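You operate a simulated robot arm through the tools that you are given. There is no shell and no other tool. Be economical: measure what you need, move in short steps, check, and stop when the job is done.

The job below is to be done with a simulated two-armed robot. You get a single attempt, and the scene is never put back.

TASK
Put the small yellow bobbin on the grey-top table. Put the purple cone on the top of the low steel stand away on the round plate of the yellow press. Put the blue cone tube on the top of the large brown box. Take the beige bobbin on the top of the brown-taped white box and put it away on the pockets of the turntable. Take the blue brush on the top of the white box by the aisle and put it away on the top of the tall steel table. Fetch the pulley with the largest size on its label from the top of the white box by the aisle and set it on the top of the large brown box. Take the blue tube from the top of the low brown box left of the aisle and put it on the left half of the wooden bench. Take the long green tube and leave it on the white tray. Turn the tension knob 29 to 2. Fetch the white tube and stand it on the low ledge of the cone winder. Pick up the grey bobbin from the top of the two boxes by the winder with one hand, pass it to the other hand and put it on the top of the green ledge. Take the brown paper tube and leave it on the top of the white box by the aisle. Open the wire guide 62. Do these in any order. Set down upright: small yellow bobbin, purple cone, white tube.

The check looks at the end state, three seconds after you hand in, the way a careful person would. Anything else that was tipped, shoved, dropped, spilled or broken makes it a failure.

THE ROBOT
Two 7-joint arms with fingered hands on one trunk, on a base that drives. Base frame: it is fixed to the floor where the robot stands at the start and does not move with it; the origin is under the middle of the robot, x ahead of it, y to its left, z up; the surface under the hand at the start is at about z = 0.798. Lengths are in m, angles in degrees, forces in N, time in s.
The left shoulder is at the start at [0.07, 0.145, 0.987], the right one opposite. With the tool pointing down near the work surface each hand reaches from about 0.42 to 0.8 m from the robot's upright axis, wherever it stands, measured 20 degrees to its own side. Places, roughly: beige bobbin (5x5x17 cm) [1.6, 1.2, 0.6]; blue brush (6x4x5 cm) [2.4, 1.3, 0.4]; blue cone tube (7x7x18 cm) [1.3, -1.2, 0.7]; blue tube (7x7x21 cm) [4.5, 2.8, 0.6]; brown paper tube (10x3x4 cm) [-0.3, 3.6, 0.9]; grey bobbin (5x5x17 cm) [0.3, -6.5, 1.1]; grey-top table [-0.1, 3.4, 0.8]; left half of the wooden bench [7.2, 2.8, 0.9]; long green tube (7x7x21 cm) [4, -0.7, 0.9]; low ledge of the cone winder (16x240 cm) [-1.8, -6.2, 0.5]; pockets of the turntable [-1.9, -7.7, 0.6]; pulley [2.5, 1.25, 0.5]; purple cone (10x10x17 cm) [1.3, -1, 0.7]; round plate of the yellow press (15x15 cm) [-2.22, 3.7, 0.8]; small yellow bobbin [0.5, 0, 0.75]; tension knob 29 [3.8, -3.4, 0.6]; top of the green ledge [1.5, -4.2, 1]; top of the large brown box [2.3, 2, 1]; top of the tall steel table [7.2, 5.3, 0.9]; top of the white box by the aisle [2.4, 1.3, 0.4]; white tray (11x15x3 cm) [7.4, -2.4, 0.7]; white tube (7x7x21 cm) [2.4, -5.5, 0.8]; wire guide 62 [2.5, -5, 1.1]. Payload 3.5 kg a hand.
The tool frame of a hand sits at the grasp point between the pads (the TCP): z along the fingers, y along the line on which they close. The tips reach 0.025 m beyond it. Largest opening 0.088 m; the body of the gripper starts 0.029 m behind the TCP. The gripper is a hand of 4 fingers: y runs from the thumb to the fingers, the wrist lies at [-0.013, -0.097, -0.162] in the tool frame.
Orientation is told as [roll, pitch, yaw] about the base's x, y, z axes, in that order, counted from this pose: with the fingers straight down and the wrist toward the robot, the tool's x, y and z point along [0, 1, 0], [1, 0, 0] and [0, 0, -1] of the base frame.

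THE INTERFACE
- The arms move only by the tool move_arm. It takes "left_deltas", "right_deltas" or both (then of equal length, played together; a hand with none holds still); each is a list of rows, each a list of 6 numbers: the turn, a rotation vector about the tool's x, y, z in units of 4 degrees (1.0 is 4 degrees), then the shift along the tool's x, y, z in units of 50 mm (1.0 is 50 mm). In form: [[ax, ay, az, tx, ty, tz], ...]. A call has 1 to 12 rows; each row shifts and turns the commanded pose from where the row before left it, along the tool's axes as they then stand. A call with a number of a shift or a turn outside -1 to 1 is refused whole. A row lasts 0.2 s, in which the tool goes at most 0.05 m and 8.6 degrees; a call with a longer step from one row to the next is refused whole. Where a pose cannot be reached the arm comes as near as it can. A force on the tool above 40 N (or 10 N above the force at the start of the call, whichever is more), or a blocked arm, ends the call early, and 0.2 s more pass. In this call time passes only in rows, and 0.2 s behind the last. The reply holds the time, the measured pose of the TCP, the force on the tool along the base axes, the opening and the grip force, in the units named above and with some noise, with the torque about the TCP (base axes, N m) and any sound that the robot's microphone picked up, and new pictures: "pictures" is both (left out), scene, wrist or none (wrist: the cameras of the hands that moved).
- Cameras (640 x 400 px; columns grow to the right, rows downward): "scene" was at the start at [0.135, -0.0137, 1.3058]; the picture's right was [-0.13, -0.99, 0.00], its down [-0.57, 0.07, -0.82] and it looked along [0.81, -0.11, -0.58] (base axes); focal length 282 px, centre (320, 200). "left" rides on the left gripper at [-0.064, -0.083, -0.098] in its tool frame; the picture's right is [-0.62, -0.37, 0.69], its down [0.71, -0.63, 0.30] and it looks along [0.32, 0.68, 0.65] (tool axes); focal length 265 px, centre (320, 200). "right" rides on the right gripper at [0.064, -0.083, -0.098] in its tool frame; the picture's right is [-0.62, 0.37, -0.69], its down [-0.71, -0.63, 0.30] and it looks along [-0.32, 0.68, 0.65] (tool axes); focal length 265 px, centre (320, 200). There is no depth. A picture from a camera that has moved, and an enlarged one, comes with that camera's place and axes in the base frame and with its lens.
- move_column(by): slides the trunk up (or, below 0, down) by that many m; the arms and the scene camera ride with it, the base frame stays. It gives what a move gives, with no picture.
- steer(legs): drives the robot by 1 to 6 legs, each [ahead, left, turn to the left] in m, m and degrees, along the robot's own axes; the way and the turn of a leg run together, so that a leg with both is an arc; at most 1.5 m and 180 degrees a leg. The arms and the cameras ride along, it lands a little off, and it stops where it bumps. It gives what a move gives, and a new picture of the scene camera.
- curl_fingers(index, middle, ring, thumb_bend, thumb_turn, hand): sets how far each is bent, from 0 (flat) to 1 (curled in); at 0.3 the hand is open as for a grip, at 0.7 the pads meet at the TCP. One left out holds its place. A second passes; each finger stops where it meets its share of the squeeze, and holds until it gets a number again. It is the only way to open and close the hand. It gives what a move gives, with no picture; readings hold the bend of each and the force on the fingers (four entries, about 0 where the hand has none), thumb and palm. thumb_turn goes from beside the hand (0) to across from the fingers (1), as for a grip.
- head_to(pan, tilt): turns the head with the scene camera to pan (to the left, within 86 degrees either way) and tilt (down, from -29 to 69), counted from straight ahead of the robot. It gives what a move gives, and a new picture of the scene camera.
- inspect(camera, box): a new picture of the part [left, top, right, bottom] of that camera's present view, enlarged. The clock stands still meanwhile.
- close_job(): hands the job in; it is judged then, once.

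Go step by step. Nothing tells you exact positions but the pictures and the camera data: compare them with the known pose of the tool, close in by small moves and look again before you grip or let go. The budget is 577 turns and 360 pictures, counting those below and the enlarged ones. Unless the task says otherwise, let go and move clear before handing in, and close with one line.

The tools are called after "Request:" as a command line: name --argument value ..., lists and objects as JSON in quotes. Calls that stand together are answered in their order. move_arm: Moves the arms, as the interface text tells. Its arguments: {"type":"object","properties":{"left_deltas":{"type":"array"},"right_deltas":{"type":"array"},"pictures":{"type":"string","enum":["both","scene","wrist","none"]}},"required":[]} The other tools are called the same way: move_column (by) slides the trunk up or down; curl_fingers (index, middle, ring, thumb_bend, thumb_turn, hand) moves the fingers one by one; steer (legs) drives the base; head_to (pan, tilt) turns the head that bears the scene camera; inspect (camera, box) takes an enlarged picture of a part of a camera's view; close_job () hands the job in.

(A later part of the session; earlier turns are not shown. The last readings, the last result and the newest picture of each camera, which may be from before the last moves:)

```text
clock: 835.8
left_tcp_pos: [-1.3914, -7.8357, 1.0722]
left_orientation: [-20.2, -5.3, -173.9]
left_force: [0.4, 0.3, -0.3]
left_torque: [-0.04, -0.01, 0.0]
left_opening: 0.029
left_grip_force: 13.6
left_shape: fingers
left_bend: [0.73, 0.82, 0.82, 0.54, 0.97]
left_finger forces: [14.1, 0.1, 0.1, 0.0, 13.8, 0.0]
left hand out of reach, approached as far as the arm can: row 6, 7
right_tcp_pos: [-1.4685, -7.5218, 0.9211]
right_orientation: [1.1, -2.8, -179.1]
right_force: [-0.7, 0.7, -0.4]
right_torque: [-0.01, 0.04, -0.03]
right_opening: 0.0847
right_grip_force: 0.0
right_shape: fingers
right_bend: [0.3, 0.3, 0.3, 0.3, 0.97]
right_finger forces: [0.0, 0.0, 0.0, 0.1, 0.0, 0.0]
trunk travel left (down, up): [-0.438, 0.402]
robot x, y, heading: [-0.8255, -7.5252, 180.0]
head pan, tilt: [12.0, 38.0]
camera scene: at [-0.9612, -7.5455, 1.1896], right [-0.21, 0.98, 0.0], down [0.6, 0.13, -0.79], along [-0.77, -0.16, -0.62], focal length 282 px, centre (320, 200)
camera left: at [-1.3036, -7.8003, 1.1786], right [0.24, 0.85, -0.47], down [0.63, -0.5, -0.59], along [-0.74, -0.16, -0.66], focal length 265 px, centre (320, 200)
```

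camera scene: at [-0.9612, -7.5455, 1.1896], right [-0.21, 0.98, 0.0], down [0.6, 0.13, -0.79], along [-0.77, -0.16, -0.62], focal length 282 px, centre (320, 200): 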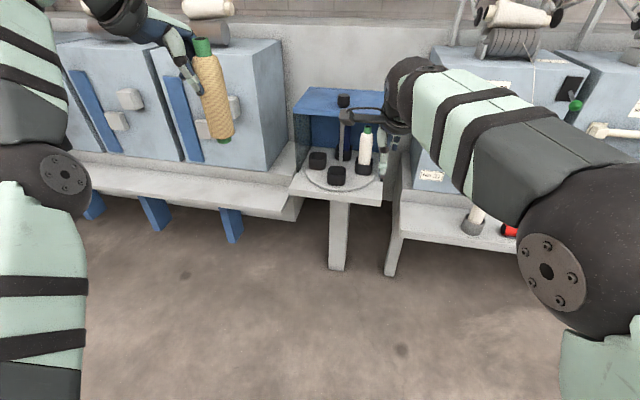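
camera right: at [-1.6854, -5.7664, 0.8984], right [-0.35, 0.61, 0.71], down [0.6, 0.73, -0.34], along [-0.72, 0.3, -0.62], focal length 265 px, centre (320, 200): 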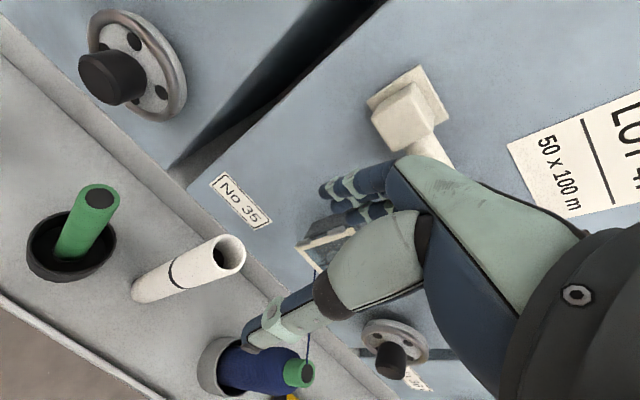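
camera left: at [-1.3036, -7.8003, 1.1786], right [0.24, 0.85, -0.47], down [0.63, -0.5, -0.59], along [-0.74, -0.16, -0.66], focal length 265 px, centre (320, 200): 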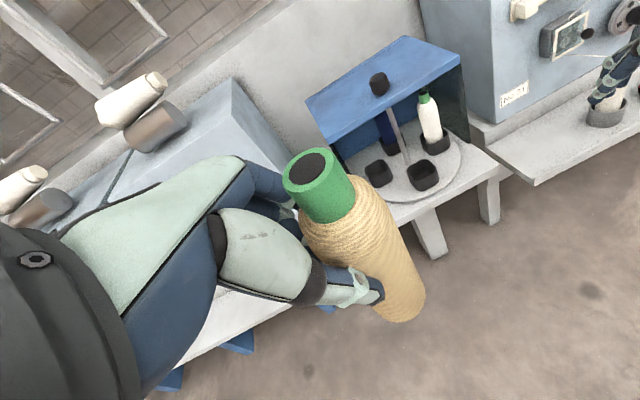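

The bobbin hangs vertical now. Pocket confirmed at (−1.766, −7.655, opening z 0.675). I'll drive in and bring the bobbin above it.

Request:
steer --legs '[[0.27, -0.13, 0]]'

Request:
move_arm --left_deltas '[[0, 0, 0, -0.2, 0.62, 0.14], [0, 0, 0, -0.2, 0.62, 0.14], [0, 0, 0, -0.2, 0.62, 0.14], [0, 0, 0, 0, 0, 0]]' --pictures "both"

```text
clock: 837.8
left_tcp_pos: [-1.6625, -7.7059, 1.0718]
left_orientation: [-20.2, -5.3, -173.9]
left_force: [-0.7, -0.4, -0.1]
left_torque: [-0.03, -0.03, 0.01]
left_opening: 0.0289
left_grip_force: 13.8
left_shape: fingers
left_bend: [0.73, 0.82, 0.82, 0.54, 0.97]
left_finger forces: [14.0, 0.0, 0.0, 0.0, 13.8, 0.1]
right_tcp_pos: [-1.7393, -7.3922, 0.9221]
right_orientation: [1.1, -2.8, -179.0]
right_force: [-0.8, -0.5, 0.5]
right_torque: [0.0, -0.03, -0.02]
right_opening: 0.0844
right_grip_force: 0.1
right_shape: fingers
right_bend: [0.3, 0.3, 0.3, 0.3, 0.97]
right_finger forces: [0.1, 0.1, 0.1, 0.0, 0.0, 0.0]
trunk travel left (down, up): [-0.438, 0.402]
robot x, y, heading: [-1.0929, -7.397, -180.0]
head pan, tilt: [12.0, 38.0]
camera scene: at [-1.232, -7.4146, 1.1896], right [-0.21, 0.98, 0.0], down [0.6, 0.13, -0.79], along [-0.77, -0.16, -0.62], focal length 282 px, centre (320, 200)
```

scene: 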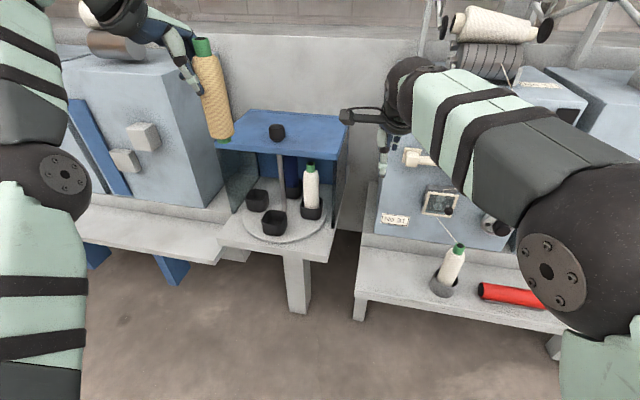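

```text
clock: 838.8
left_tcp_pos: [-1.7516, -7.6804, 1.0669]
left_orientation: [-20.2, -5.3, -174.0]
left_force: [0.0, -0.6, -1.5]
left_torque: [-0.01, -0.01, 0.03]
left_opening: 0.0289
left_grip_force: 13.7
left_shape: fingers
left_bend: [0.73, 0.82, 0.82, 0.54, 0.97]
left_finger forces: [13.6, 0.1, 0.0, 0.1, 13.5, 0.0]
left hand out of reach, approached as far as the arm can: row 3
right_tcp_pos: [-1.7378, -7.393, 0.921]
right_orientation: [1.2, -2.8, -179.0]
right_force: [0.7, -0.3, -0.5]
right_torque: [0.02, -0.02, -0.02]
right_opening: 0.0846
right_grip_force: 0.1
right_shape: fingers
right_bend: [0.3, 0.3, 0.3, 0.3, 0.97]
right_finger forces: [0.0, 0.0, 0.1, 0.1, 0.0, 0.1]
trunk travel left (down, up): [-0.438, 0.402]
robot x, y, heading: [-1.094, -7.395, -180.0]
head pan, tilt: [12.0, 38.0]
camera scene: at [-1.2306, -7.4154, 1.1897], right [-0.21, 0.98, 0.0], down [0.6, 0.13, -0.79], along [-0.77, -0.16, -0.62], focal length 282 px, centre (320, 200)
camera left: at [-1.6633, -7.6445, 1.174], right [0.24, 0.85, -0.47], down [0.63, -0.5, -0.59], along [-0.74, -0.16, -0.66], focal length 265 px, centre (320, 200)
```

scene: 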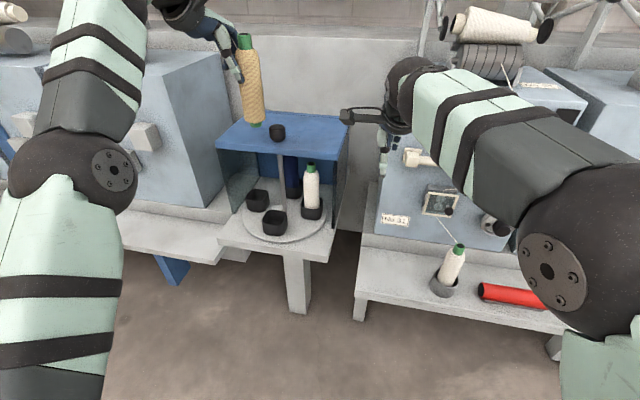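
left: 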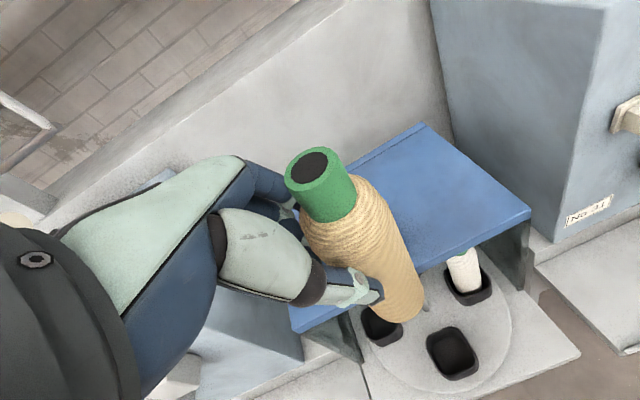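

Bobbin's base is at about (−1.756, −7.666); it needs (−0.018, +0.011). I'll nudge the base, raise the right hand out of the way, and lower with the trunk.

Request:
move_arm --right_deltas '[[0, 0, 0, 0, -0.6, -0.8], [0, 0, 0, 0, -0.6, -0.8], [0, 0, 0, 0, -0.6, -0.8], [0, 0, 0, 0, 0, -0.9], [0, 0, 0, 0, 0, -0.9]]' --pictures "none"

Request:
steer --legs '[[0.02, -0.012, 0]]'

Request:
move_column --by -0.2

Request:
inspect --camera "left" --box '[0, 0, 640, 400]'

```text
clock: 840.0
left_tcp_pos: [-1.7522, -7.6788, 1.0663]
left_orientation: [-20.2, -5.2, -173.9]
left_force: [0.0, 0.5, -0.9]
left_torque: [-0.04, 0.0, 0.05]
left_opening: 0.029
left_grip_force: 13.4
left_shape: fingers
left_bend: [0.73, 0.82, 0.82, 0.54, 0.97]
left_finger forces: [13.6, 0.0, 0.1, 0.0, 13.5, 0.0]
right_tcp_pos: [-1.6391, -7.3853, 1.1249]
right_orientation: [1.0, -2.6, -178.9]
right_force: [0.4, -1.1, 0.1]
right_torque: [0.03, -0.03, 0.01]
right_opening: 0.0844
right_grip_force: 0.0
right_shape: fingers
right_bend: [0.3, 0.3, 0.3, 0.3, 0.97]
right_finger forces: [0.0, 0.1, 0.0, 0.1, 0.1, 0.1]
trunk travel left (down, up): [-0.438, 0.402]
robot x, y, heading: [-1.0971, -7.3933, -180.0]
head pan, tilt: [12.0, 38.0]
```

```text
clock: 840.8
left_tcp_pos: [-1.7711, -7.6688, 1.0679]
left_orientation: [-20.3, -5.3, -173.9]
left_force: [0.4, 0.4, -1.6]
left_torque: [0.0, 0.01, -0.01]
left_opening: 0.0289
left_grip_force: 13.4
left_shape: fingers
left_bend: [0.73, 0.82, 0.82, 0.54, 0.97]
left_finger forces: [13.6, 0.0, 0.1, 0.0, 13.5, 0.0]
right_tcp_pos: [-1.6571, -7.3729, 1.126]
right_orientation: [1.1, -2.8, -178.8]
right_force: [0.1, 1.1, 0.9]
right_torque: [-0.01, 0.03, 0.0]
right_opening: 0.0847
right_grip_force: 0.1
right_shape: fingers
right_bend: [0.3, 0.3, 0.3, 0.3, 0.97]
right_finger forces: [0.0, 0.0, 0.1, 0.0, 0.1, 0.1]
trunk travel left (down, up): [-0.438, 0.402]
robot x, y, heading: [-1.1139, -7.3832, -179.9]
head pan, tilt: [12.0, 38.0]
camera scene: at [-1.2506, -7.4032, 1.1897], right [-0.21, 0.98, 0.0], down [0.6, 0.13, -0.79], along [-0.77, -0.16, -0.62], focal length 282 px, centre (320, 200)
```

scene: 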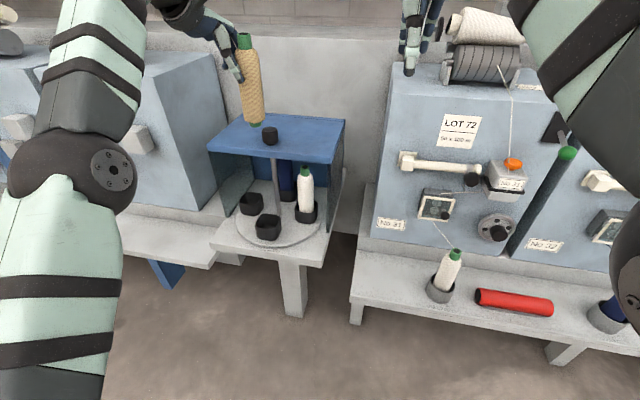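

```text
clock: 843.0
left_tcp_pos: [-1.7726, -7.6698, 0.8668]
left_orientation: [-20.2, -5.2, -174.0]
left_force: [0.0, -0.1, -0.3]
left_torque: [0.0, 0.01, 0.01]
left_opening: 0.0289
left_grip_force: 13.1
left_shape: fingers
left_bend: [0.73, 0.82, 0.82, 0.54, 0.97]
left_finger forces: [13.6, 0.0, 0.0, 0.0, 13.5, 0.0]
right_tcp_pos: [-1.6573, -7.373, 0.9274]
right_orientation: [1.1, -2.8, -178.8]
right_force: [0.0, 0.0, 0.2]
right_torque: [-0.02, 0.03, -0.01]
right_opening: 0.0844
right_grip_force: 0.0
right_shape: fingers
right_bend: [0.3, 0.3, 0.3, 0.3, 0.97]
right_finger forces: [0.1, 0.1, 0.0, 0.0, 0.1, 0.0]
trunk travel left (down, up): [-0.238, 0.602]
robot x, y, heading: [-1.1173, -7.3817, -180.1]
head pan, tilt: [12.0, 38.0]
```

```text
1.00 times, centred on (320, 200) of left (not enlarged: the box is as wide or as high as the picture)
camera zoom: at [-1.6833, -7.6327, 0.9743], right [0.24, 0.85, -0.47], down [0.64, -0.5, -0.59], along [-0.74, -0.16, -0.66], focal length 265 px, centre (320, 200)
```

zoom: 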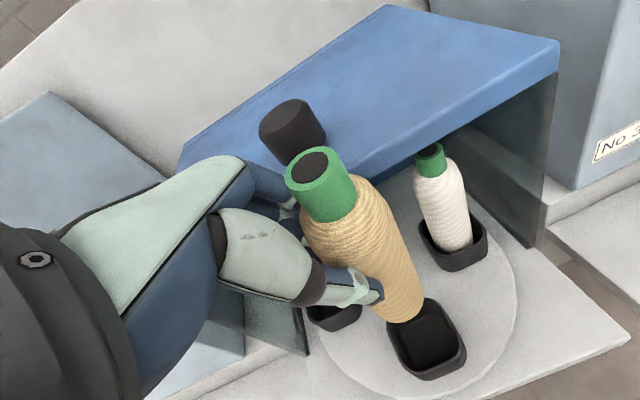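

Request:
move_arm --left_deltas '[[0, 0, 0, -0.03, -0.17, 0], [0, 0, 0, 0, 0, 0]]' --pictures "none"

Request:
move_column --by -0.04

Request:
inspect --camera "left" --box '[280, 200, 520, 400]'

Request:
inspect --camera "scene" --box '[200, 60, 360, 180]'

```text
clock: 843.6
left_tcp_pos: [-1.7631, -7.666, 0.8665]
left_orientation: [-20.2, -5.3, -173.9]
left_force: [0.2, -0.1, -1.9]
left_torque: [-0.04, -0.02, 0.02]
left_opening: 0.0289
left_grip_force: 13.7
left_shape: fingers
left_bend: [0.73, 0.82, 0.82, 0.54, 0.97]
left_finger forces: [13.6, 0.0, 0.0, 0.0, 13.4, 0.0]
right_tcp_pos: [-1.6576, -7.3734, 0.9262]
right_orientation: [1.1, -2.7, -178.9]
right_force: [-0.6, 0.0, -0.6]
right_torque: [-0.01, 0.01, -0.03]
right_opening: 0.0843
right_grip_force: 0.1
right_shape: fingers
right_bend: [0.3, 0.3, 0.3, 0.3, 0.97]
right_finger forces: [0.1, 0.0, 0.0, 0.0, 0.0, 0.0]
trunk travel left (down, up): [-0.238, 0.602]
robot x, y, heading: [-1.112, -7.3829, -179.9]
head pan, tilt: [12.0, 38.0]
```

```text
clock: 844.4
left_tcp_pos: [-1.7635, -7.6665, 0.8267]
left_orientation: [-20.3, -5.3, -173.9]
left_force: [-0.9, -0.5, -1.5]
left_torque: [0.0, 0.01, -0.02]
left_opening: 0.0288
left_grip_force: 13.5
left_shape: fingers
left_bend: [0.73, 0.82, 0.82, 0.54, 0.97]
left_finger forces: [13.5, 0.1, 0.0, 0.1, 13.6, 0.0]
right_tcp_pos: [-1.658, -7.3738, 0.8874]
right_orientation: [1.2, -2.8, -178.9]
right_force: [0.0, -0.8, -0.4]
right_torque: [-0.01, 0.01, 0.0]
right_opening: 0.0847
right_grip_force: 0.1
right_shape: fingers
right_bend: [0.3, 0.3, 0.3, 0.3, 0.97]
right_finger forces: [0.1, 0.1, 0.0, 0.0, 0.1, 0.1]
trunk travel left (down, up): [-0.198, 0.642]
robot x, y, heading: [-1.1151, -7.3814, -180.1]
head pan, tilt: [12.0, 38.0]
```

```text
2.00 times, centred on (400, 300) of left
camera zoom: at [-1.6745, -7.6298, 0.9335], right [0.24, 0.85, -0.47], down [0.64, -0.5, -0.59], along [-0.74, -0.16, -0.66], focal length 531 px, centre (160, 0)
```

zoom: 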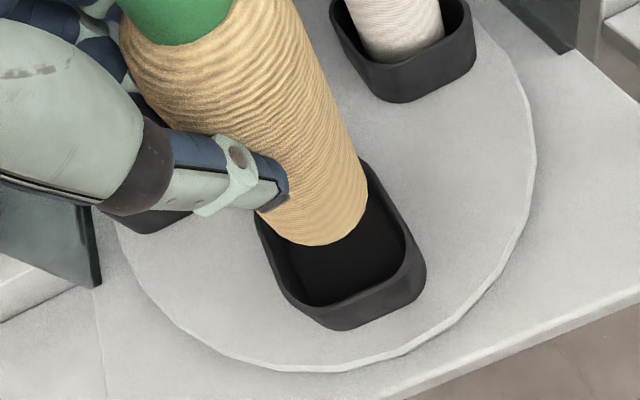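

```text
3.33 times, centred on (280, 120) of scene
camera zoom: at [-1.2508, -7.403, 0.9496], right [-0.21, 0.98, 0.0], down [0.6, 0.13, -0.79], along [-0.77, -0.16, -0.62], focal length 940 px, centre (453, 467)
```

zoom: 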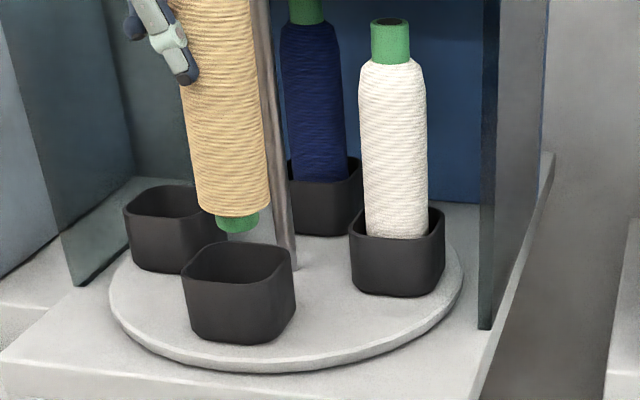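

Request:
move_arm --left_deltas '[[0, 0, 0, -0.08, -0.14, 0.01], [0, 0, 0, 0, 0, 0]]' --pictures "none"

Request:
move_column --by -0.03

Request:
inspect --camera "scene" --box '[200, 50, 360, 170]'

```text
clock: 845.0
left_tcp_pos: [-1.7586, -7.6609, 0.8252]
left_orientation: [-20.2, -5.3, -173.8]
left_force: [-0.2, 0.1, -0.9]
left_torque: [-0.01, -0.02, 0.0]
left_opening: 0.0288
left_grip_force: 13.6
left_shape: fingers
left_bend: [0.73, 0.82, 0.82, 0.54, 0.97]
left_finger forces: [13.6, 0.1, 0.1, 0.1, 13.4, 0.0]
right_tcp_pos: [-1.6574, -7.3736, 0.8862]
right_orientation: [1.1, -2.7, -178.9]
right_force: [-0.6, -0.8, -0.4]
right_torque: [-0.02, -0.02, 0.0]
right_opening: 0.0845
right_grip_force: 0.1
right_shape: fingers
right_bend: [0.3, 0.3, 0.3, 0.3, 0.97]
right_finger forces: [0.0, 0.0, 0.0, 0.1, 0.0, 0.0]
trunk travel left (down, up): [-0.198, 0.642]
robot x, y, heading: [-1.1167, -7.3837, -179.7]
head pan, tilt: [12.0, 38.0]
```

```text
clock: 845.8
left_tcp_pos: [-1.7575, -7.6616, 0.7964]
left_orientation: [-20.2, -5.3, -173.9]
left_force: [-0.2, -0.4, -1.0]
left_torque: [0.0, -0.03, 0.01]
left_opening: 0.0289
left_grip_force: 13.6
left_shape: fingers
left_bend: [0.73, 0.82, 0.82, 0.54, 0.97]
left_finger forces: [13.5, 0.0, 0.0, 0.0, 13.4, 0.0]
right_tcp_pos: [-1.6567, -7.3734, 0.8562]
right_orientation: [1.2, -2.8, -178.9]
right_force: [0.0, -0.7, 0.1]
right_torque: [-0.01, -0.02, -0.02]
right_opening: 0.0846
right_grip_force: 0.1
right_shape: fingers
right_bend: [0.3, 0.3, 0.3, 0.3, 0.97]
right_finger forces: [0.1, 0.0, 0.0, 0.0, 0.0, 0.0]
trunk travel left (down, up): [-0.168, 0.672]
robot x, y, heading: [-1.1114, -7.3834, -180.2]
head pan, tilt: [12.0, 38.0]
```

```text
3.33 times, centred on (280, 110) of scene
camera zoom: at [-1.2508, -7.403, 0.9196], right [-0.21, 0.98, 0.0], down [0.6, 0.13, -0.79], along [-0.77, -0.16, -0.62], focal length 940 px, centre (453, 500)
```

zoom: 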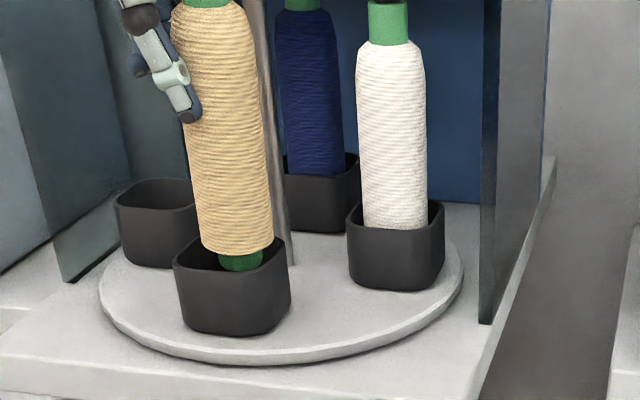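

The bobbin's foot is entering the pocket. Lowering on in small steps.

Request:
move_column --by -0.025

Request:
move_column --by -0.015

```text
clock: 846.5
left_tcp_pos: [-1.7548, -7.6626, 0.776]
left_orientation: [-20.4, -5.9, -173.6]
left_force: [-1.4, -10.7, 20.2]
left_torque: [0.13, 0.15, 0.08]
left_opening: 0.0296
left_grip_force: 18.1
left_shape: fingers
left_bend: [0.73, 0.82, 0.82, 0.57, 0.96]
left_finger forces: [18.5, 2.1, 0.0, 0.1, 14.0, 0.0]
right_tcp_pos: [-1.6551, -7.3744, 0.8337]
right_orientation: [1.1, -3.0, -179.0]
right_force: [-0.2, -0.4, 0.6]
right_torque: [0.01, 0.01, -0.01]
right_opening: 0.0844
right_grip_force: 0.1
right_shape: fingers
right_bend: [0.3, 0.3, 0.3, 0.3, 0.97]
right_finger forces: [0.0, 0.0, 0.0, 0.0, 0.0, 0.1]
trunk travel left (down, up): [-0.143, 0.697]
robot x, y, heading: [-1.1135, -7.3826, -179.8]
head pan, tilt: [12.0, 38.0]
```

```text
clock: 847.1
left_tcp_pos: [-1.7568, -7.6605, 0.7551]
left_orientation: [-20.2, -5.1, -174.0]
left_force: [-0.1, 0.3, 0.1]
left_torque: [0.02, 0.02, -0.02]
left_opening: 0.0
left_grip_force: 0.1
left_shape: fingers
left_bend: [0.75, 0.82, 0.82, 0.69, 0.98]
left_finger forces: [0.0, 0.0, 0.0, 0.1, 0.1, 0.0]
right_tcp_pos: [-1.6577, -7.3728, 0.8167]
right_orientation: [1.1, -2.8, -179.0]
right_force: [0.0, -0.4, -0.1]
right_torque: [0.01, 0.02, -0.01]
right_opening: 0.0845
right_grip_force: 0.0
right_shape: fingers
right_bend: [0.3, 0.3, 0.3, 0.3, 0.97]
right_finger forces: [0.0, 0.0, 0.1, 0.0, 0.1, 0.0]
trunk travel left (down, up): [-0.128, 0.712]
robot x, y, heading: [-1.1129, -7.3812, 179.9]
head pan, tilt: [12.0, 38.0]
```

The bobbin slipped out of the pinch; let me look.

Request:
inspect --camera "scene" --box '[180, 20, 380, 170]'

Request:
inspect --camera "left" --box '[0, 0, 640, 400]'

```text
2.67 times, centred on (280, 95) of scene
camera zoom: at [-1.2506, -7.4026, 0.8795], right [-0.21, 0.98, 0.0], down [0.6, 0.13, -0.79], along [-0.77, -0.16, -0.62], focal length 752 px, centre (427, 480)
```

zoom: 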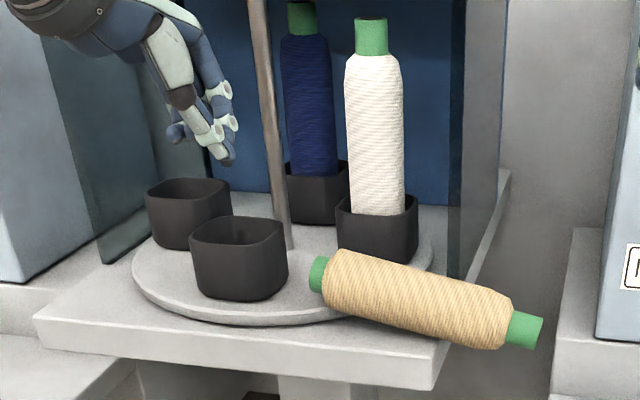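

```text
1.00 times, centred on (320, 200) of left (not enlarged: the box is as wide or as high as the picture)
camera zoom: at [-1.6684, -7.6238, 0.862], right [0.24, 0.85, -0.47], down [0.64, -0.5, -0.59], along [-0.73, -0.16, -0.66], focal length 265 px, centre (320, 200)
```

zoom: 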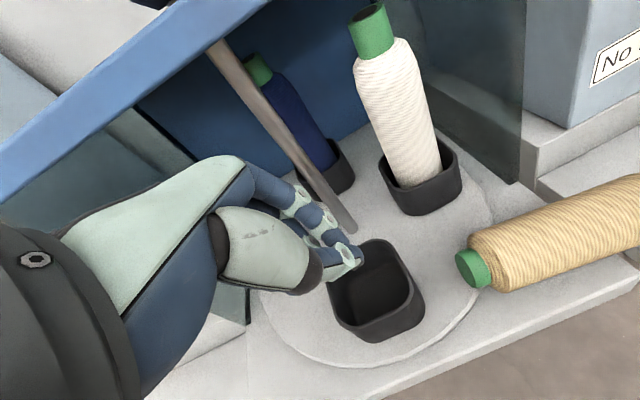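

The bobbin has toppled and lies across the table's edge. I'll take a minimal step of time to see whether it's at rest.

Request:
move_arm --left_deltas '[[0, 0, 0, 0, 0, -0.3]]' --pictures "scene"

```text
clock: 847.5
left_tcp_pos: [-1.7544, -7.6646, 0.7683]
left_orientation: [-20.1, -5.3, -173.8]
left_force: [1.0, -0.3, -0.1]
left_torque: [0.02, 0.0, -0.01]
left_opening: 0.0001
left_grip_force: 0.0
left_shape: fingers
left_bend: [0.75, 0.82, 0.82, 0.69, 0.98]
left_finger forces: [0.0, 0.1, 0.0, 0.0, 0.0, 0.0]
right_tcp_pos: [-1.6573, -7.373, 0.8168]
right_orientation: [1.1, -2.8, -178.9]
right_force: [0.0, 0.6, -0.5]
right_torque: [-0.02, -0.05, -0.01]
right_opening: 0.0845
right_grip_force: 0.0
right_shape: fingers
right_bend: [0.3, 0.3, 0.3, 0.3, 0.97]
right_finger forces: [0.0, 0.1, 0.0, 0.0, 0.1, 0.0]
trunk travel left (down, up): [-0.128, 0.712]
robot x, y, heading: [-1.1151, -7.3842, -180.0]
head pan, tilt: [12.0, 38.0]
camera scene: at [-1.2509, -7.4029, 0.8796], right [-0.21, 0.98, 0.0], down [0.6, 0.13, -0.79], along [-0.77, -0.16, -0.62], focal length 282 px, centre (320, 200)
```

scene: 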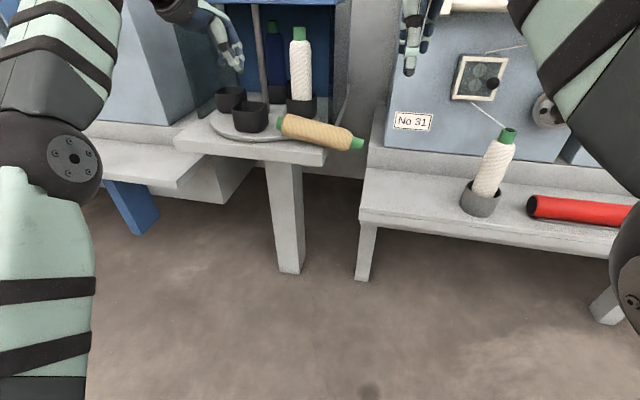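

It's at rest: lying along y, centre about (−1.78, −7.51, 0.63), its foot end toward −y. I'll regrasp it with the left hand near its middle, then roll the hand so that it stands foot-down. First raise and straighten the left hand and move the right one away.

Request:
move_column --by 0.13

Request:
curl_fingers --hand "left" --index 0.3 --middle 0.3 --ring 0.3 --thumb_bend 0.3

Request:
move_arm --left_deltas '[[0, 1, 0, 0, 0, 0], [0, 1, 0, 0, 0, 0], [0, 1, 0, 0, 0, 0], [0, 1, 0, 0, 0, 0], [0, 1, 0, 0, 0, 0], [0.7, 0, 0, 0, 0, 0], [0.7, 0, 0, 0, 0, 0], [0, 0, 1, -0.9, 0, 0], [0, 0, 0.5, -0.9, 0, 0]]' --right_deltas '[[0, 0, 0, -0.9, -0.3, 0], [0, 0, 0, -0.9, -0.3, 0], [0, 0, 0, -0.9, -0.3, 0], [0, 0, 0, -0.9, 0, 0], [0, 0, 0, 0, 0, 0], [0, 0, 0, 0, 0, 0], [0, 0, 0, 0, 0, 0], [0, 0, 0, 0, 0, 0], [0, 0, 0, 0, 0, 0]]' --pictures "both"

```text
clock: 849.1
left_tcp_pos: [-1.7552, -7.6649, 0.8998]
left_orientation: [-20.1, -5.3, -173.9]
left_force: [0.2, 0.1, 0.0]
left_torque: [0.01, 0.0, 0.01]
left_opening: 0.0
left_grip_force: 0.0
left_shape: fingers
left_bend: [0.75, 0.82, 0.82, 0.69, 0.98]
left_finger forces: [0.1, 0.0, 0.0, 0.0, 0.0, 0.0]
right_tcp_pos: [-1.6574, -7.3731, 0.9469]
right_orientation: [1.1, -2.7, -178.9]
right_force: [0.1, -0.3, 0.3]
right_torque: [-0.02, -0.01, 0.01]
right_opening: 0.0845
right_grip_force: 0.0
right_shape: fingers
right_bend: [0.3, 0.3, 0.3, 0.3, 0.97]
right_finger forces: [0.0, 0.0, 0.0, 0.1, 0.1, 0.0]
trunk travel left (down, up): [-0.258, 0.582]
robot x, y, heading: [-1.1146, -7.3834, -180.1]
head pan, tilt: [12.0, 38.0]
```

```text
clock: 850.1
left_tcp_pos: [-1.7547, -7.6648, 0.9002]
left_orientation: [-20.2, -5.3, -174.0]
left_force: [0.1, -0.2, 0.6]
left_torque: [-0.02, -0.03, -0.02]
left_opening: 0.0842
left_grip_force: 0.1
left_shape: fingers
left_bend: [0.3, 0.3, 0.3, 0.3, 0.98]
left_finger forces: [0.0, 0.0, 0.0, 0.1, 0.0, 0.0]
right_tcp_pos: [-1.6572, -7.374, 0.947]
right_orientation: [1.1, -2.8, -178.9]
right_force: [-0.6, 0.9, -0.5]
right_torque: [0.01, 0.0, 0.02]
right_opening: 0.0844
right_grip_force: 0.0
right_shape: fingers
right_bend: [0.3, 0.3, 0.3, 0.3, 0.97]
right_finger forces: [0.1, 0.0, 0.0, 0.1, 0.1, 0.0]
trunk travel left (down, up): [-0.258, 0.582]
robot x, y, heading: [-1.1134, -7.3829, -180.2]
head pan, tilt: [12.0, 38.0]
```

```text
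clock: 852.1
left_tcp_pos: [-1.7517, -7.5741, 0.8902]
left_orientation: [0.0, 0.3, -179.9]
left_force: [-0.5, -0.3, -0.3]
left_torque: [0.01, -0.02, 0.01]
left_opening: 0.0842
left_grip_force: 0.0
left_shape: fingers
left_bend: [0.3, 0.3, 0.3, 0.3, 0.98]
left_finger forces: [0.1, 0.0, 0.0, 0.0, 0.1, 0.0]
left hand out of reach, approached as far as the arm can: row 6, 7
right_tcp_pos: [-1.6158, -7.1917, 0.9423]
right_orientation: [1.1, -2.7, -178.9]
right_force: [0.0, -0.7, -0.5]
right_torque: [-0.01, 0.06, -0.01]
right_opening: 0.0845
right_grip_force: 0.1
right_shape: fingers
right_bend: [0.3, 0.3, 0.3, 0.3, 0.97]
right_finger forces: [0.0, 0.0, 0.1, 0.0, 0.1, 0.0]
trunk travel left (down, up): [-0.258, 0.582]
robot x, y, heading: [-1.1155, -7.3783, -180.0]
head pan, tilt: [12.0, 38.0]
camera scene: at [-1.2511, -7.4023, 1.0096], right [-0.21, 0.98, 0.0], down [0.6, 0.13, -0.79], along [-0.77, -0.16, -0.62], focal length 282 px, centre (320, 200)
camera right: at [-1.5266, -7.2535, 1.0381], right [-0.35, 0.63, 0.7], down [0.6, 0.72, -0.35], along [-0.72, 0.3, -0.63], focal length 265 px, centre (320, 200)
camera left: at [-1.6697, -7.5116, 0.99], right [0.37, 0.62, -0.69], down [0.63, -0.71, -0.3], along [-0.68, -0.32, -0.66], focal length 265 px, centre (320, 200)
```

scene: 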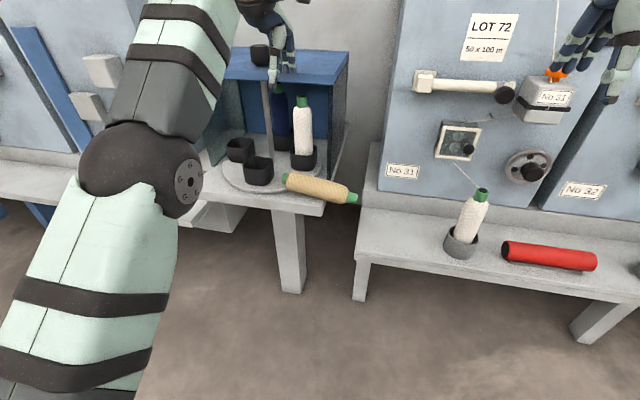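
right: 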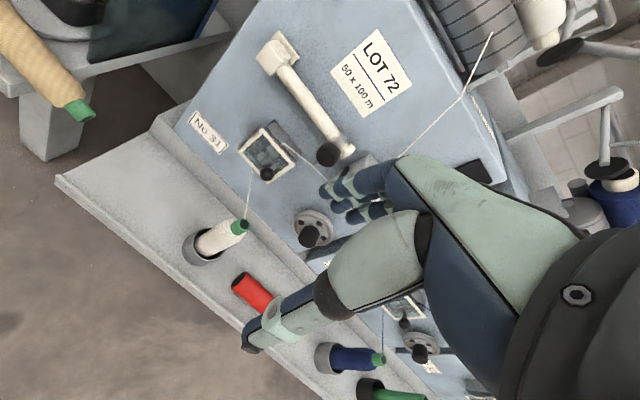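
left: 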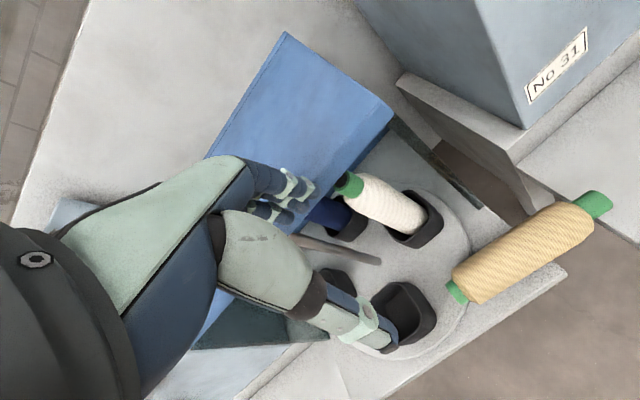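

Refined: the bobbin's axis runs from (−1.753, −7.585) to (−1.742, −7.428), centre height ≈0.64. I'll move above y=−7.485 and lower partway.

Request:
move_arm --left_deltas '[[0, 0, 0, -0.9, -0.06, 0], [0, 0, 0, -0.9, -0.06, 0], [0, 0, 0, 0, 0, 0.9], [0, 0, 0, 0, 0, 0.9], [0, 0, 0, 0, 0, 0.9], [0, 0, 0, 0, 0, 0.7], [0, 0, 0, 0, 0, 0]]' --pictures "both"

```text
clock: 853.7
left_tcp_pos: [-1.7419, -7.4831, 0.719]
left_orientation: [-0.2, 0.2, -180.0]
left_force: [-0.4, -0.1, 0.1]
left_torque: [0.0, 0.0, 0.03]
left_opening: 0.0849
left_grip_force: 0.0
left_shape: fingers
left_bend: [0.3, 0.3, 0.3, 0.3, 0.98]
left_finger forces: [0.1, 0.0, 0.0, 0.0, 0.0, 0.1]
left hand out of reach, approached as far as the arm can: row 2
right_tcp_pos: [-1.6165, -7.1926, 0.9424]
right_orientation: [1.1, -2.9, -179.0]
right_force: [0.7, -0.5, 0.0]
right_torque: [0.01, 0.0, -0.03]
right_opening: 0.0848
right_grip_force: 0.0
right_shape: fingers
right_bend: [0.3, 0.3, 0.3, 0.3, 0.97]
right_finger forces: [0.1, 0.0, 0.0, 0.1, 0.1, 0.1]
trunk travel left (down, up): [-0.258, 0.582]
robot x, y, heading: [-1.1135, -7.3846, -180.2]
head pan, tilt: [12.0, 38.0]
camera scene: at [-1.2508, -7.4029, 1.0097], right [-0.21, 0.98, 0.0], down [0.6, 0.13, -0.79], along [-0.77, -0.16, -0.62], focal length 282 px, centre (320, 200)
camera left: at [-1.66, -7.4199, 0.8184], right [0.37, 0.62, -0.69], down [0.63, -0.71, -0.3], along [-0.68, -0.32, -0.66], focal length 265 px, centre (320, 200)
```

scene: 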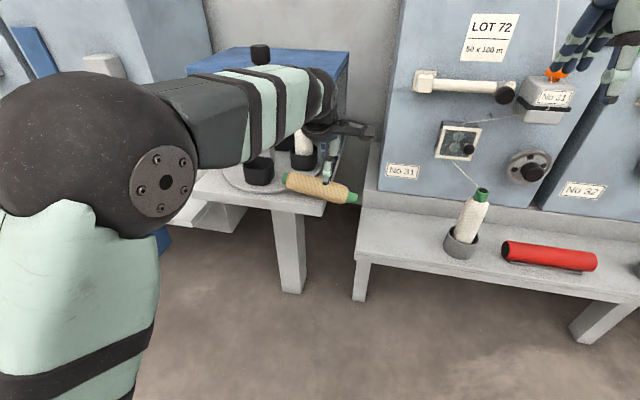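
left: 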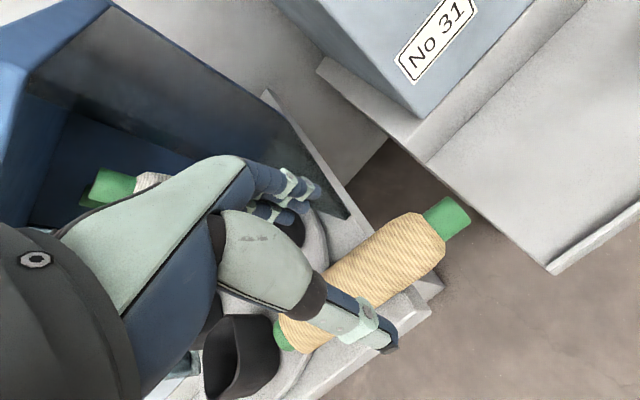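

Aligned with the bobbin. Lowering and closing.

Request:
move_arm --left_deltas '[[0, 0, 0, 0, 0, 0.5], [0, 0, 0, 0, 0, 0.5], [0, 0, 0, 0, 0, 0.4], [0, 0, 0, 0, 0, 0]]' --pictures "wrist"

Request:
curl_fingers --hand "left" --index 0.7 --middle 0.7 --ring 0.7 --thumb_bend 0.7

```text
clock: 854.7
left_tcp_pos: [-1.7421, -7.4835, 0.6476]
left_orientation: [-0.1, 0.3, -179.9]
left_force: [-0.6, 0.6, -0.3]
left_torque: [0.01, -0.02, 0.0]
left_opening: 0.0845
left_grip_force: 0.0
left_shape: fingers
left_bend: [0.3, 0.3, 0.3, 0.3, 0.98]
left_finger forces: [0.0, 0.0, 0.0, 0.0, 0.0, 0.0]
right_tcp_pos: [-1.6155, -7.1937, 0.9401]
right_orientation: [1.1, -2.8, -179.0]
right_force: [-0.1, -0.1, -0.5]
right_torque: [-0.02, -0.02, -0.01]
right_opening: 0.0845
right_grip_force: 0.1
right_shape: fingers
right_bend: [0.3, 0.3, 0.3, 0.3, 0.97]
right_finger forces: [0.0, 0.0, 0.1, 0.0, 0.1, 0.0]
trunk travel left (down, up): [-0.258, 0.582]
robot x, y, heading: [-1.1109, -7.384, -180.0]
head pan, tilt: [12.0, 38.0]
camera left: at [-1.6589, -7.4207, 0.7478], right [0.37, 0.62, -0.69], down [0.63, -0.71, -0.3], along [-0.68, -0.32, -0.66], focal length 265 px, centre (320, 200)
```

left: 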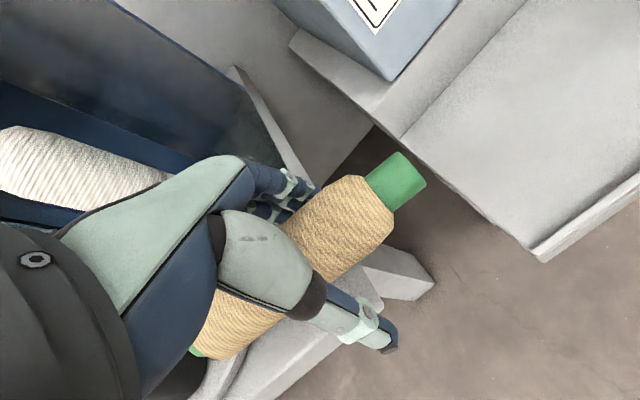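

```text
clock: 855.7
left_tcp_pos: [-1.7415, -7.4845, 0.6502]
left_orientation: [-0.2, 0.2, -179.9]
left_force: [-0.7, 0.5, 1.6]
left_torque: [0.03, 0.06, -0.01]
left_opening: 0.0334
left_grip_force: 18.6
left_shape: fingers
left_bend: [0.59, 0.63, 0.64, 0.54, 0.94]
left_finger forces: [8.2, 6.7, 4.5, 0.0, 16.7, 0.1]
right_tcp_pos: [-1.6158, -7.1935, 0.9415]
right_orientation: [1.2, -2.8, -178.9]
right_force: [0.0, -0.3, -0.3]
right_torque: [0.0, 0.01, -0.02]
right_opening: 0.0839
right_grip_force: 0.0
right_shape: fingers
right_bend: [0.3, 0.3, 0.3, 0.3, 0.97]
right_finger forces: [0.0, 0.1, 0.0, 0.1, 0.0, 0.1]
trunk travel left (down, up): [-0.258, 0.582]
robot x, y, heading: [-1.1128, -7.3813, -180.1]
head pan, tilt: [12.0, 38.0]
```

Firm grip with all fingers. Lifting, backing off, then rolling the hand so the foot end points down.

Request:
move_column --by 0.28

Request:
steer --legs '[[-0.25, 0, 0]]'

Request:
move_arm --left_deltas '[[0, -1, 0, 0, 0, 0], [0, -1, 0, 0, 0, 0], [0, -1, 0, 0, 0, 0], [0, -1, 0, 0, 0, 0], [0, -1, 0, 0, 0, 0], [0, -1, 0, 0, 0, 0], [0, -1, 0, 0, 0, 0], [0, -1, 0, 0, 0, 0], [0, -1, 0, 0, 0, 0], [0, -1, 0, 0, 0, 0], [0, -1, 0, 0, 0, 0]]' --pictures "none"

Request:
move_arm --left_deltas '[[0, -1, 0, 0, 0, 0], [0, -1, 0, 0, 0, 0], [0, -1, 0, 0, 0, 0], [0, -1, 0, 0, 0, 0], [0, -1, 0, 0, 0, 0], [0, -1, 0, 0, 0, 0], [0, -1, 0, 0, 0, 0], [0, -1, 0, 0, 0, 0], [0, -1, 0, 0, 0, 0], [0, -1, 0, 0, 0, 0], [0, -1, 0, 0, 0, 0], [0, 0, 0, 0, 0, 0]]' --pictures "both"

```text
clock: 858.5
left_tcp_pos: [-1.7404, -7.4841, 0.9285]
left_orientation: [-0.1, 0.3, -179.8]
left_force: [-0.4, -0.3, -1.8]
left_torque: [0.03, 0.0, 0.01]
left_opening: 0.0334
left_grip_force: 17.0
left_shape: fingers
left_bend: [0.59, 0.64, 0.64, 0.54, 0.94]
left_finger forces: [8.0, 4.6, 4.5, 0.0, 16.6, 0.1]
right_tcp_pos: [-1.6161, -7.1927, 1.2213]
right_orientation: [1.1, -2.7, -178.8]
right_force: [0.1, -0.4, -0.5]
right_torque: [0.03, 0.01, 0.03]
right_opening: 0.0846
right_grip_force: 0.0
right_shape: fingers
right_bend: [0.3, 0.3, 0.3, 0.3, 0.97]
right_finger forces: [0.0, 0.0, 0.1, 0.1, 0.1, 0.0]
trunk travel left (down, up): [-0.538, 0.302]
robot x, y, heading: [-1.1176, -7.3859, -179.8]
head pan, tilt: [12.0, 38.0]
```

```text
clock: 860.4
left_tcp_pos: [-1.4878, -7.4837, 0.9285]
left_orientation: [-0.3, 0.3, -180.0]
left_force: [-0.6, 0.1, -0.9]
left_torque: [0.01, 0.01, 0.0]
left_opening: 0.0332
left_grip_force: 17.3
left_shape: fingers
left_bend: [0.59, 0.64, 0.64, 0.54, 0.94]
left_finger forces: [8.1, 4.7, 4.5, 0.1, 16.7, 0.1]
right_tcp_pos: [-1.365, -7.1926, 1.2213]
right_orientation: [1.1, -2.7, -179.0]
right_force: [0.4, -1.3, 0.4]
right_torque: [0.01, 0.03, -0.02]
right_opening: 0.0846
right_grip_force: 0.2
right_shape: fingers
right_bend: [0.3, 0.3, 0.3, 0.3, 0.97]
right_finger forces: [0.0, 0.1, 0.0, 0.0, 0.0, 0.1]
trunk travel left (down, up): [-0.538, 0.302]
robot x, y, heading: [-0.8598, -7.3825, 180.0]
head pan, tilt: [12.0, 38.0]
camera scene: at [-0.9989, -7.4027, 1.2896], right [-0.21, 0.98, 0.0], down [0.6, 0.13, -0.79], along [-0.77, -0.16, -0.62], focal length 282 px, centre (320, 200)
```

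scene: 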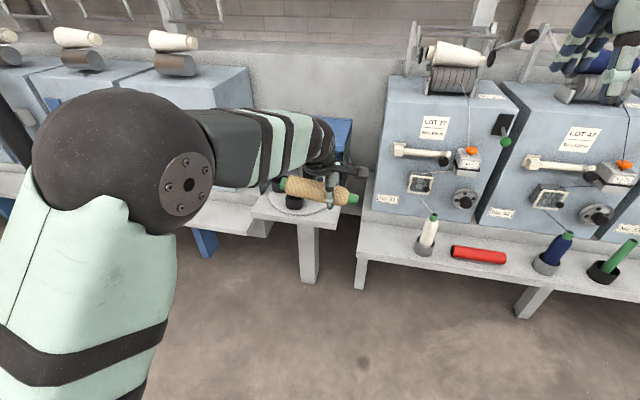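

```text
clock: 862.8
left_tcp_pos: [-1.489, -7.4835, 0.9279]
left_orientation: [-44.4, 0.3, -180.0]
left_force: [-0.5, -0.5, -2.4]
left_torque: [0.01, 0.03, 0.01]
left_opening: 0.0329
left_grip_force: 17.0
left_shape: fingers
left_bend: [0.59, 0.64, 0.64, 0.54, 0.94]
left_finger forces: [8.1, 4.6, 4.3, 0.0, 16.7, 0.0]
right_tcp_pos: [-1.3643, -7.1929, 1.2217]
right_orientation: [1.2, -2.8, -178.9]
right_force: [0.8, 0.2, 0.4]
right_torque: [0.0, 0.01, 0.0]
right_opening: 0.0846
right_grip_force: 0.1
right_shape: fingers
right_bend: [0.3, 0.3, 0.3, 0.3, 0.97]
right_finger forces: [0.0, 0.1, 0.0, 0.0, 0.0, 0.1]
trunk travel left (down, up): [-0.538, 0.302]
robot x, y, heading: [-0.8636, -7.3809, 180.0]
head pan, tilt: [12.0, 38.0]
```

```text
clock: 865.4
left_tcp_pos: [-1.4895, -7.4823, 0.9286]
left_orientation: [-88.3, 0.3, -180.0]
left_force: [-0.3, 0.3, -1.3]
left_torque: [0.01, -0.02, -0.01]
left_opening: 0.0333
left_grip_force: 17.0
left_shape: fingers
left_bend: [0.59, 0.64, 0.64, 0.54, 0.94]
left_finger forces: [8.1, 4.5, 4.2, 0.0, 16.6, 0.0]
right_tcp_pos: [-1.3635, -7.1927, 1.2219]
right_orientation: [1.1, -2.6, -179.0]
right_force: [0.9, -0.1, 1.1]
right_torque: [-0.01, -0.02, -0.03]
right_opening: 0.0844
right_grip_force: 0.1
right_shape: fingers
right_bend: [0.3, 0.3, 0.3, 0.3, 0.97]
right_finger forces: [0.0, 0.1, 0.0, 0.0, 0.0, 0.0]
trunk travel left (down, up): [-0.538, 0.302]
robot x, y, heading: [-0.86, -7.3808, 180.0]
head pan, tilt: [12.0, 38.0]
camera scene: at [-0.9985, -7.4027, 1.2897], right [-0.21, 0.98, 0.0], down [0.6, 0.13, -0.79], along [-0.77, -0.16, -0.62], focal length 282 px, centre (320, 200)
camera left: at [-1.4065, -7.5803, 0.9964], right [0.37, 0.71, 0.6], down [0.63, 0.28, -0.72], along [-0.68, 0.64, -0.35], focal length 265 px, centre (320, 200)
```

scene: 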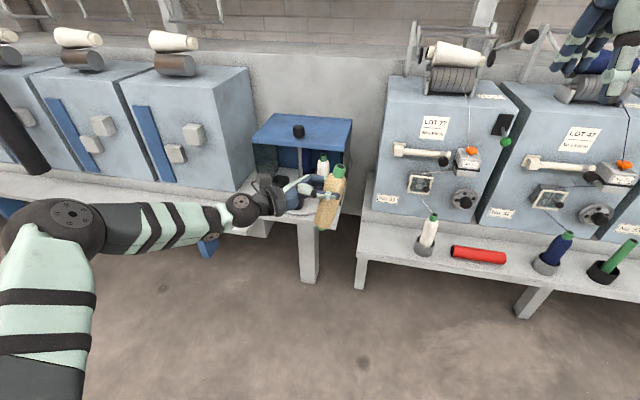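
left: 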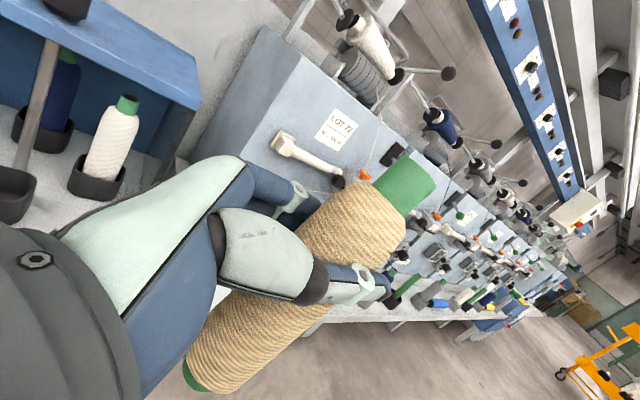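

It hangs nearly upright, leaning ≈14° (top toward +y). I'll roll a bit further and drive over the pocket.

Request:
move_arm --left_deltas '[[0, -1, 0, 0, 0, 0], [0, -1, 0, 0, 0, 0], [0, -1, 0, 0, 0, 0], [0, -0.4, 0, 0, 0, 0]]' --pictures "none"

Request:
steer --legs '[[0, 0.173, 0], [0.262, 0, 0]]'

Request:
inspect --camera "left" --box '[0, 0, 640, 400]'

```text
clock: 866.4
left_tcp_pos: [-1.4895, -7.4847, 0.9271]
left_orientation: [-101.7, 0.2, -179.9]
left_force: [-1.4, -0.7, -1.1]
left_torque: [-0.03, 0.0, 0.02]
left_opening: 0.0333
left_grip_force: 16.6
left_shape: fingers
left_bend: [0.59, 0.64, 0.64, 0.54, 0.94]
left_finger forces: [8.1, 4.5, 4.1, 0.0, 16.6, 0.0]
right_tcp_pos: [-1.3645, -7.1918, 1.2205]
right_orientation: [1.2, -2.7, -179.0]
right_force: [0.8, -0.4, -0.2]
right_torque: [-0.02, -0.02, -0.01]
right_opening: 0.0843
right_grip_force: 0.1
right_shape: fingers
right_bend: [0.3, 0.3, 0.3, 0.3, 0.97]
right_finger forces: [0.0, 0.0, 0.1, 0.1, 0.0, 0.0]
trunk travel left (down, up): [-0.538, 0.302]
robot x, y, heading: [-0.8593, -7.3842, 180.0]
head pan, tilt: [12.0, 38.0]
```

```text
clock: 869.3
left_tcp_pos: [-1.7543, -7.6595, 0.9284]
left_orientation: [-101.8, 0.4, -179.7]
left_force: [0.8, 0.2, -0.6]
left_torque: [-0.01, 0.01, 0.0]
left_opening: 0.0332
left_grip_force: 16.9
left_shape: fingers
left_bend: [0.59, 0.64, 0.64, 0.54, 0.94]
left_finger forces: [8.1, 4.5, 4.2, 0.0, 16.7, 0.1]
right_tcp_pos: [-1.6307, -7.3675, 1.2227]
right_orientation: [1.2, -2.8, -178.7]
right_force: [-0.2, -0.2, -0.3]
right_torque: [0.0, 0.0, -0.02]
right_opening: 0.0843
right_grip_force: 0.1
right_shape: fingers
right_bend: [0.3, 0.3, 0.3, 0.3, 0.97]
right_finger forces: [0.0, 0.0, 0.0, 0.0, 0.0, 0.0]
trunk travel left (down, up): [-0.538, 0.302]
robot x, y, heading: [-1.1286, -7.5606, -179.9]
head pan, tilt: [12.0, 38.0]
camera scene: at [-1.2652, -7.5764, 1.2896], right [-0.21, 0.98, 0.0], down [0.6, 0.13, -0.79], along [-0.77, -0.17, -0.62], focal length 282 px, centre (320, 200)
```

scene: 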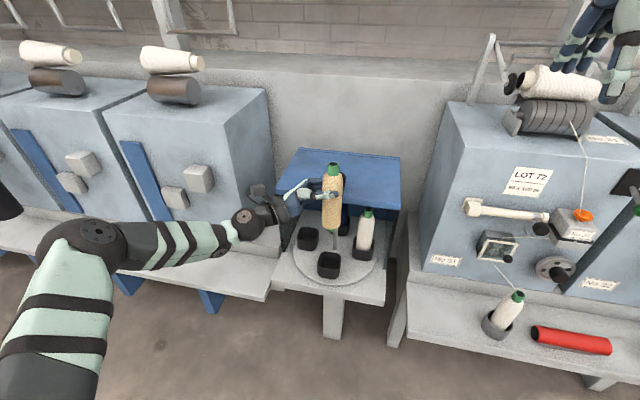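

```text
1.00 times, centred on (320, 200) of left (not enlarged: the box is as wide or as high as the picture)
camera zoom: at [-1.6725, -7.7691, 0.972], right [0.36, 0.55, 0.75], down [0.63, 0.45, -0.63], along [-0.69, 0.7, -0.19], focal length 265 px, centre (320, 200)
```

zoom: 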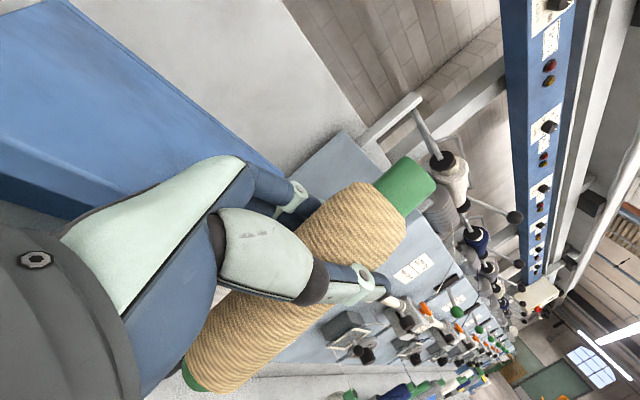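

Upright now. Lowering close to the pocket and comparing.

Request:
move_column --by -0.13

Request:
inspect --camera "scene" --box '[250, 120, 410, 240]'

```text
clock: 870.9
left_tcp_pos: [-1.754, -7.6601, 0.7987]
left_orientation: [-101.7, 0.3, -179.6]
left_force: [0.0, -1.8, -1.0]
left_torque: [0.01, -0.01, -0.02]
left_opening: 0.0332
left_grip_force: 16.6
left_shape: fingers
left_bend: [0.59, 0.64, 0.64, 0.54, 0.94]
left_finger forces: [8.1, 4.5, 4.1, 0.0, 16.7, 0.0]
right_tcp_pos: [-1.63, -7.3674, 1.0921]
right_orientation: [1.0, -2.8, -178.8]
right_force: [-0.2, -1.3, 0.4]
right_torque: [-0.03, 0.01, -0.02]
right_opening: 0.0844
right_grip_force: 0.1
right_shape: fingers
right_bend: [0.3, 0.3, 0.3, 0.3, 0.97]
right_finger forces: [0.1, 0.1, 0.1, 0.0, 0.0, 0.0]
trunk travel left (down, up): [-0.408, 0.432]
robot x, y, heading: [-1.1307, -7.5565, -180.1]
head pan, tilt: [12.0, 38.0]
```

```text
3.33 times, centred on (330, 180) of scene
camera zoom: at [-1.2648, -7.5764, 1.1597], right [-0.21, 0.98, 0.0], down [0.6, 0.13, -0.79], along [-0.77, -0.17, -0.62], focal length 940 px, centre (287, 267)
```

zoom: 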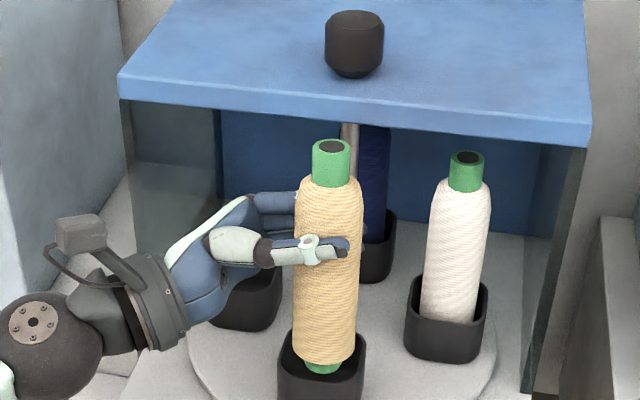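

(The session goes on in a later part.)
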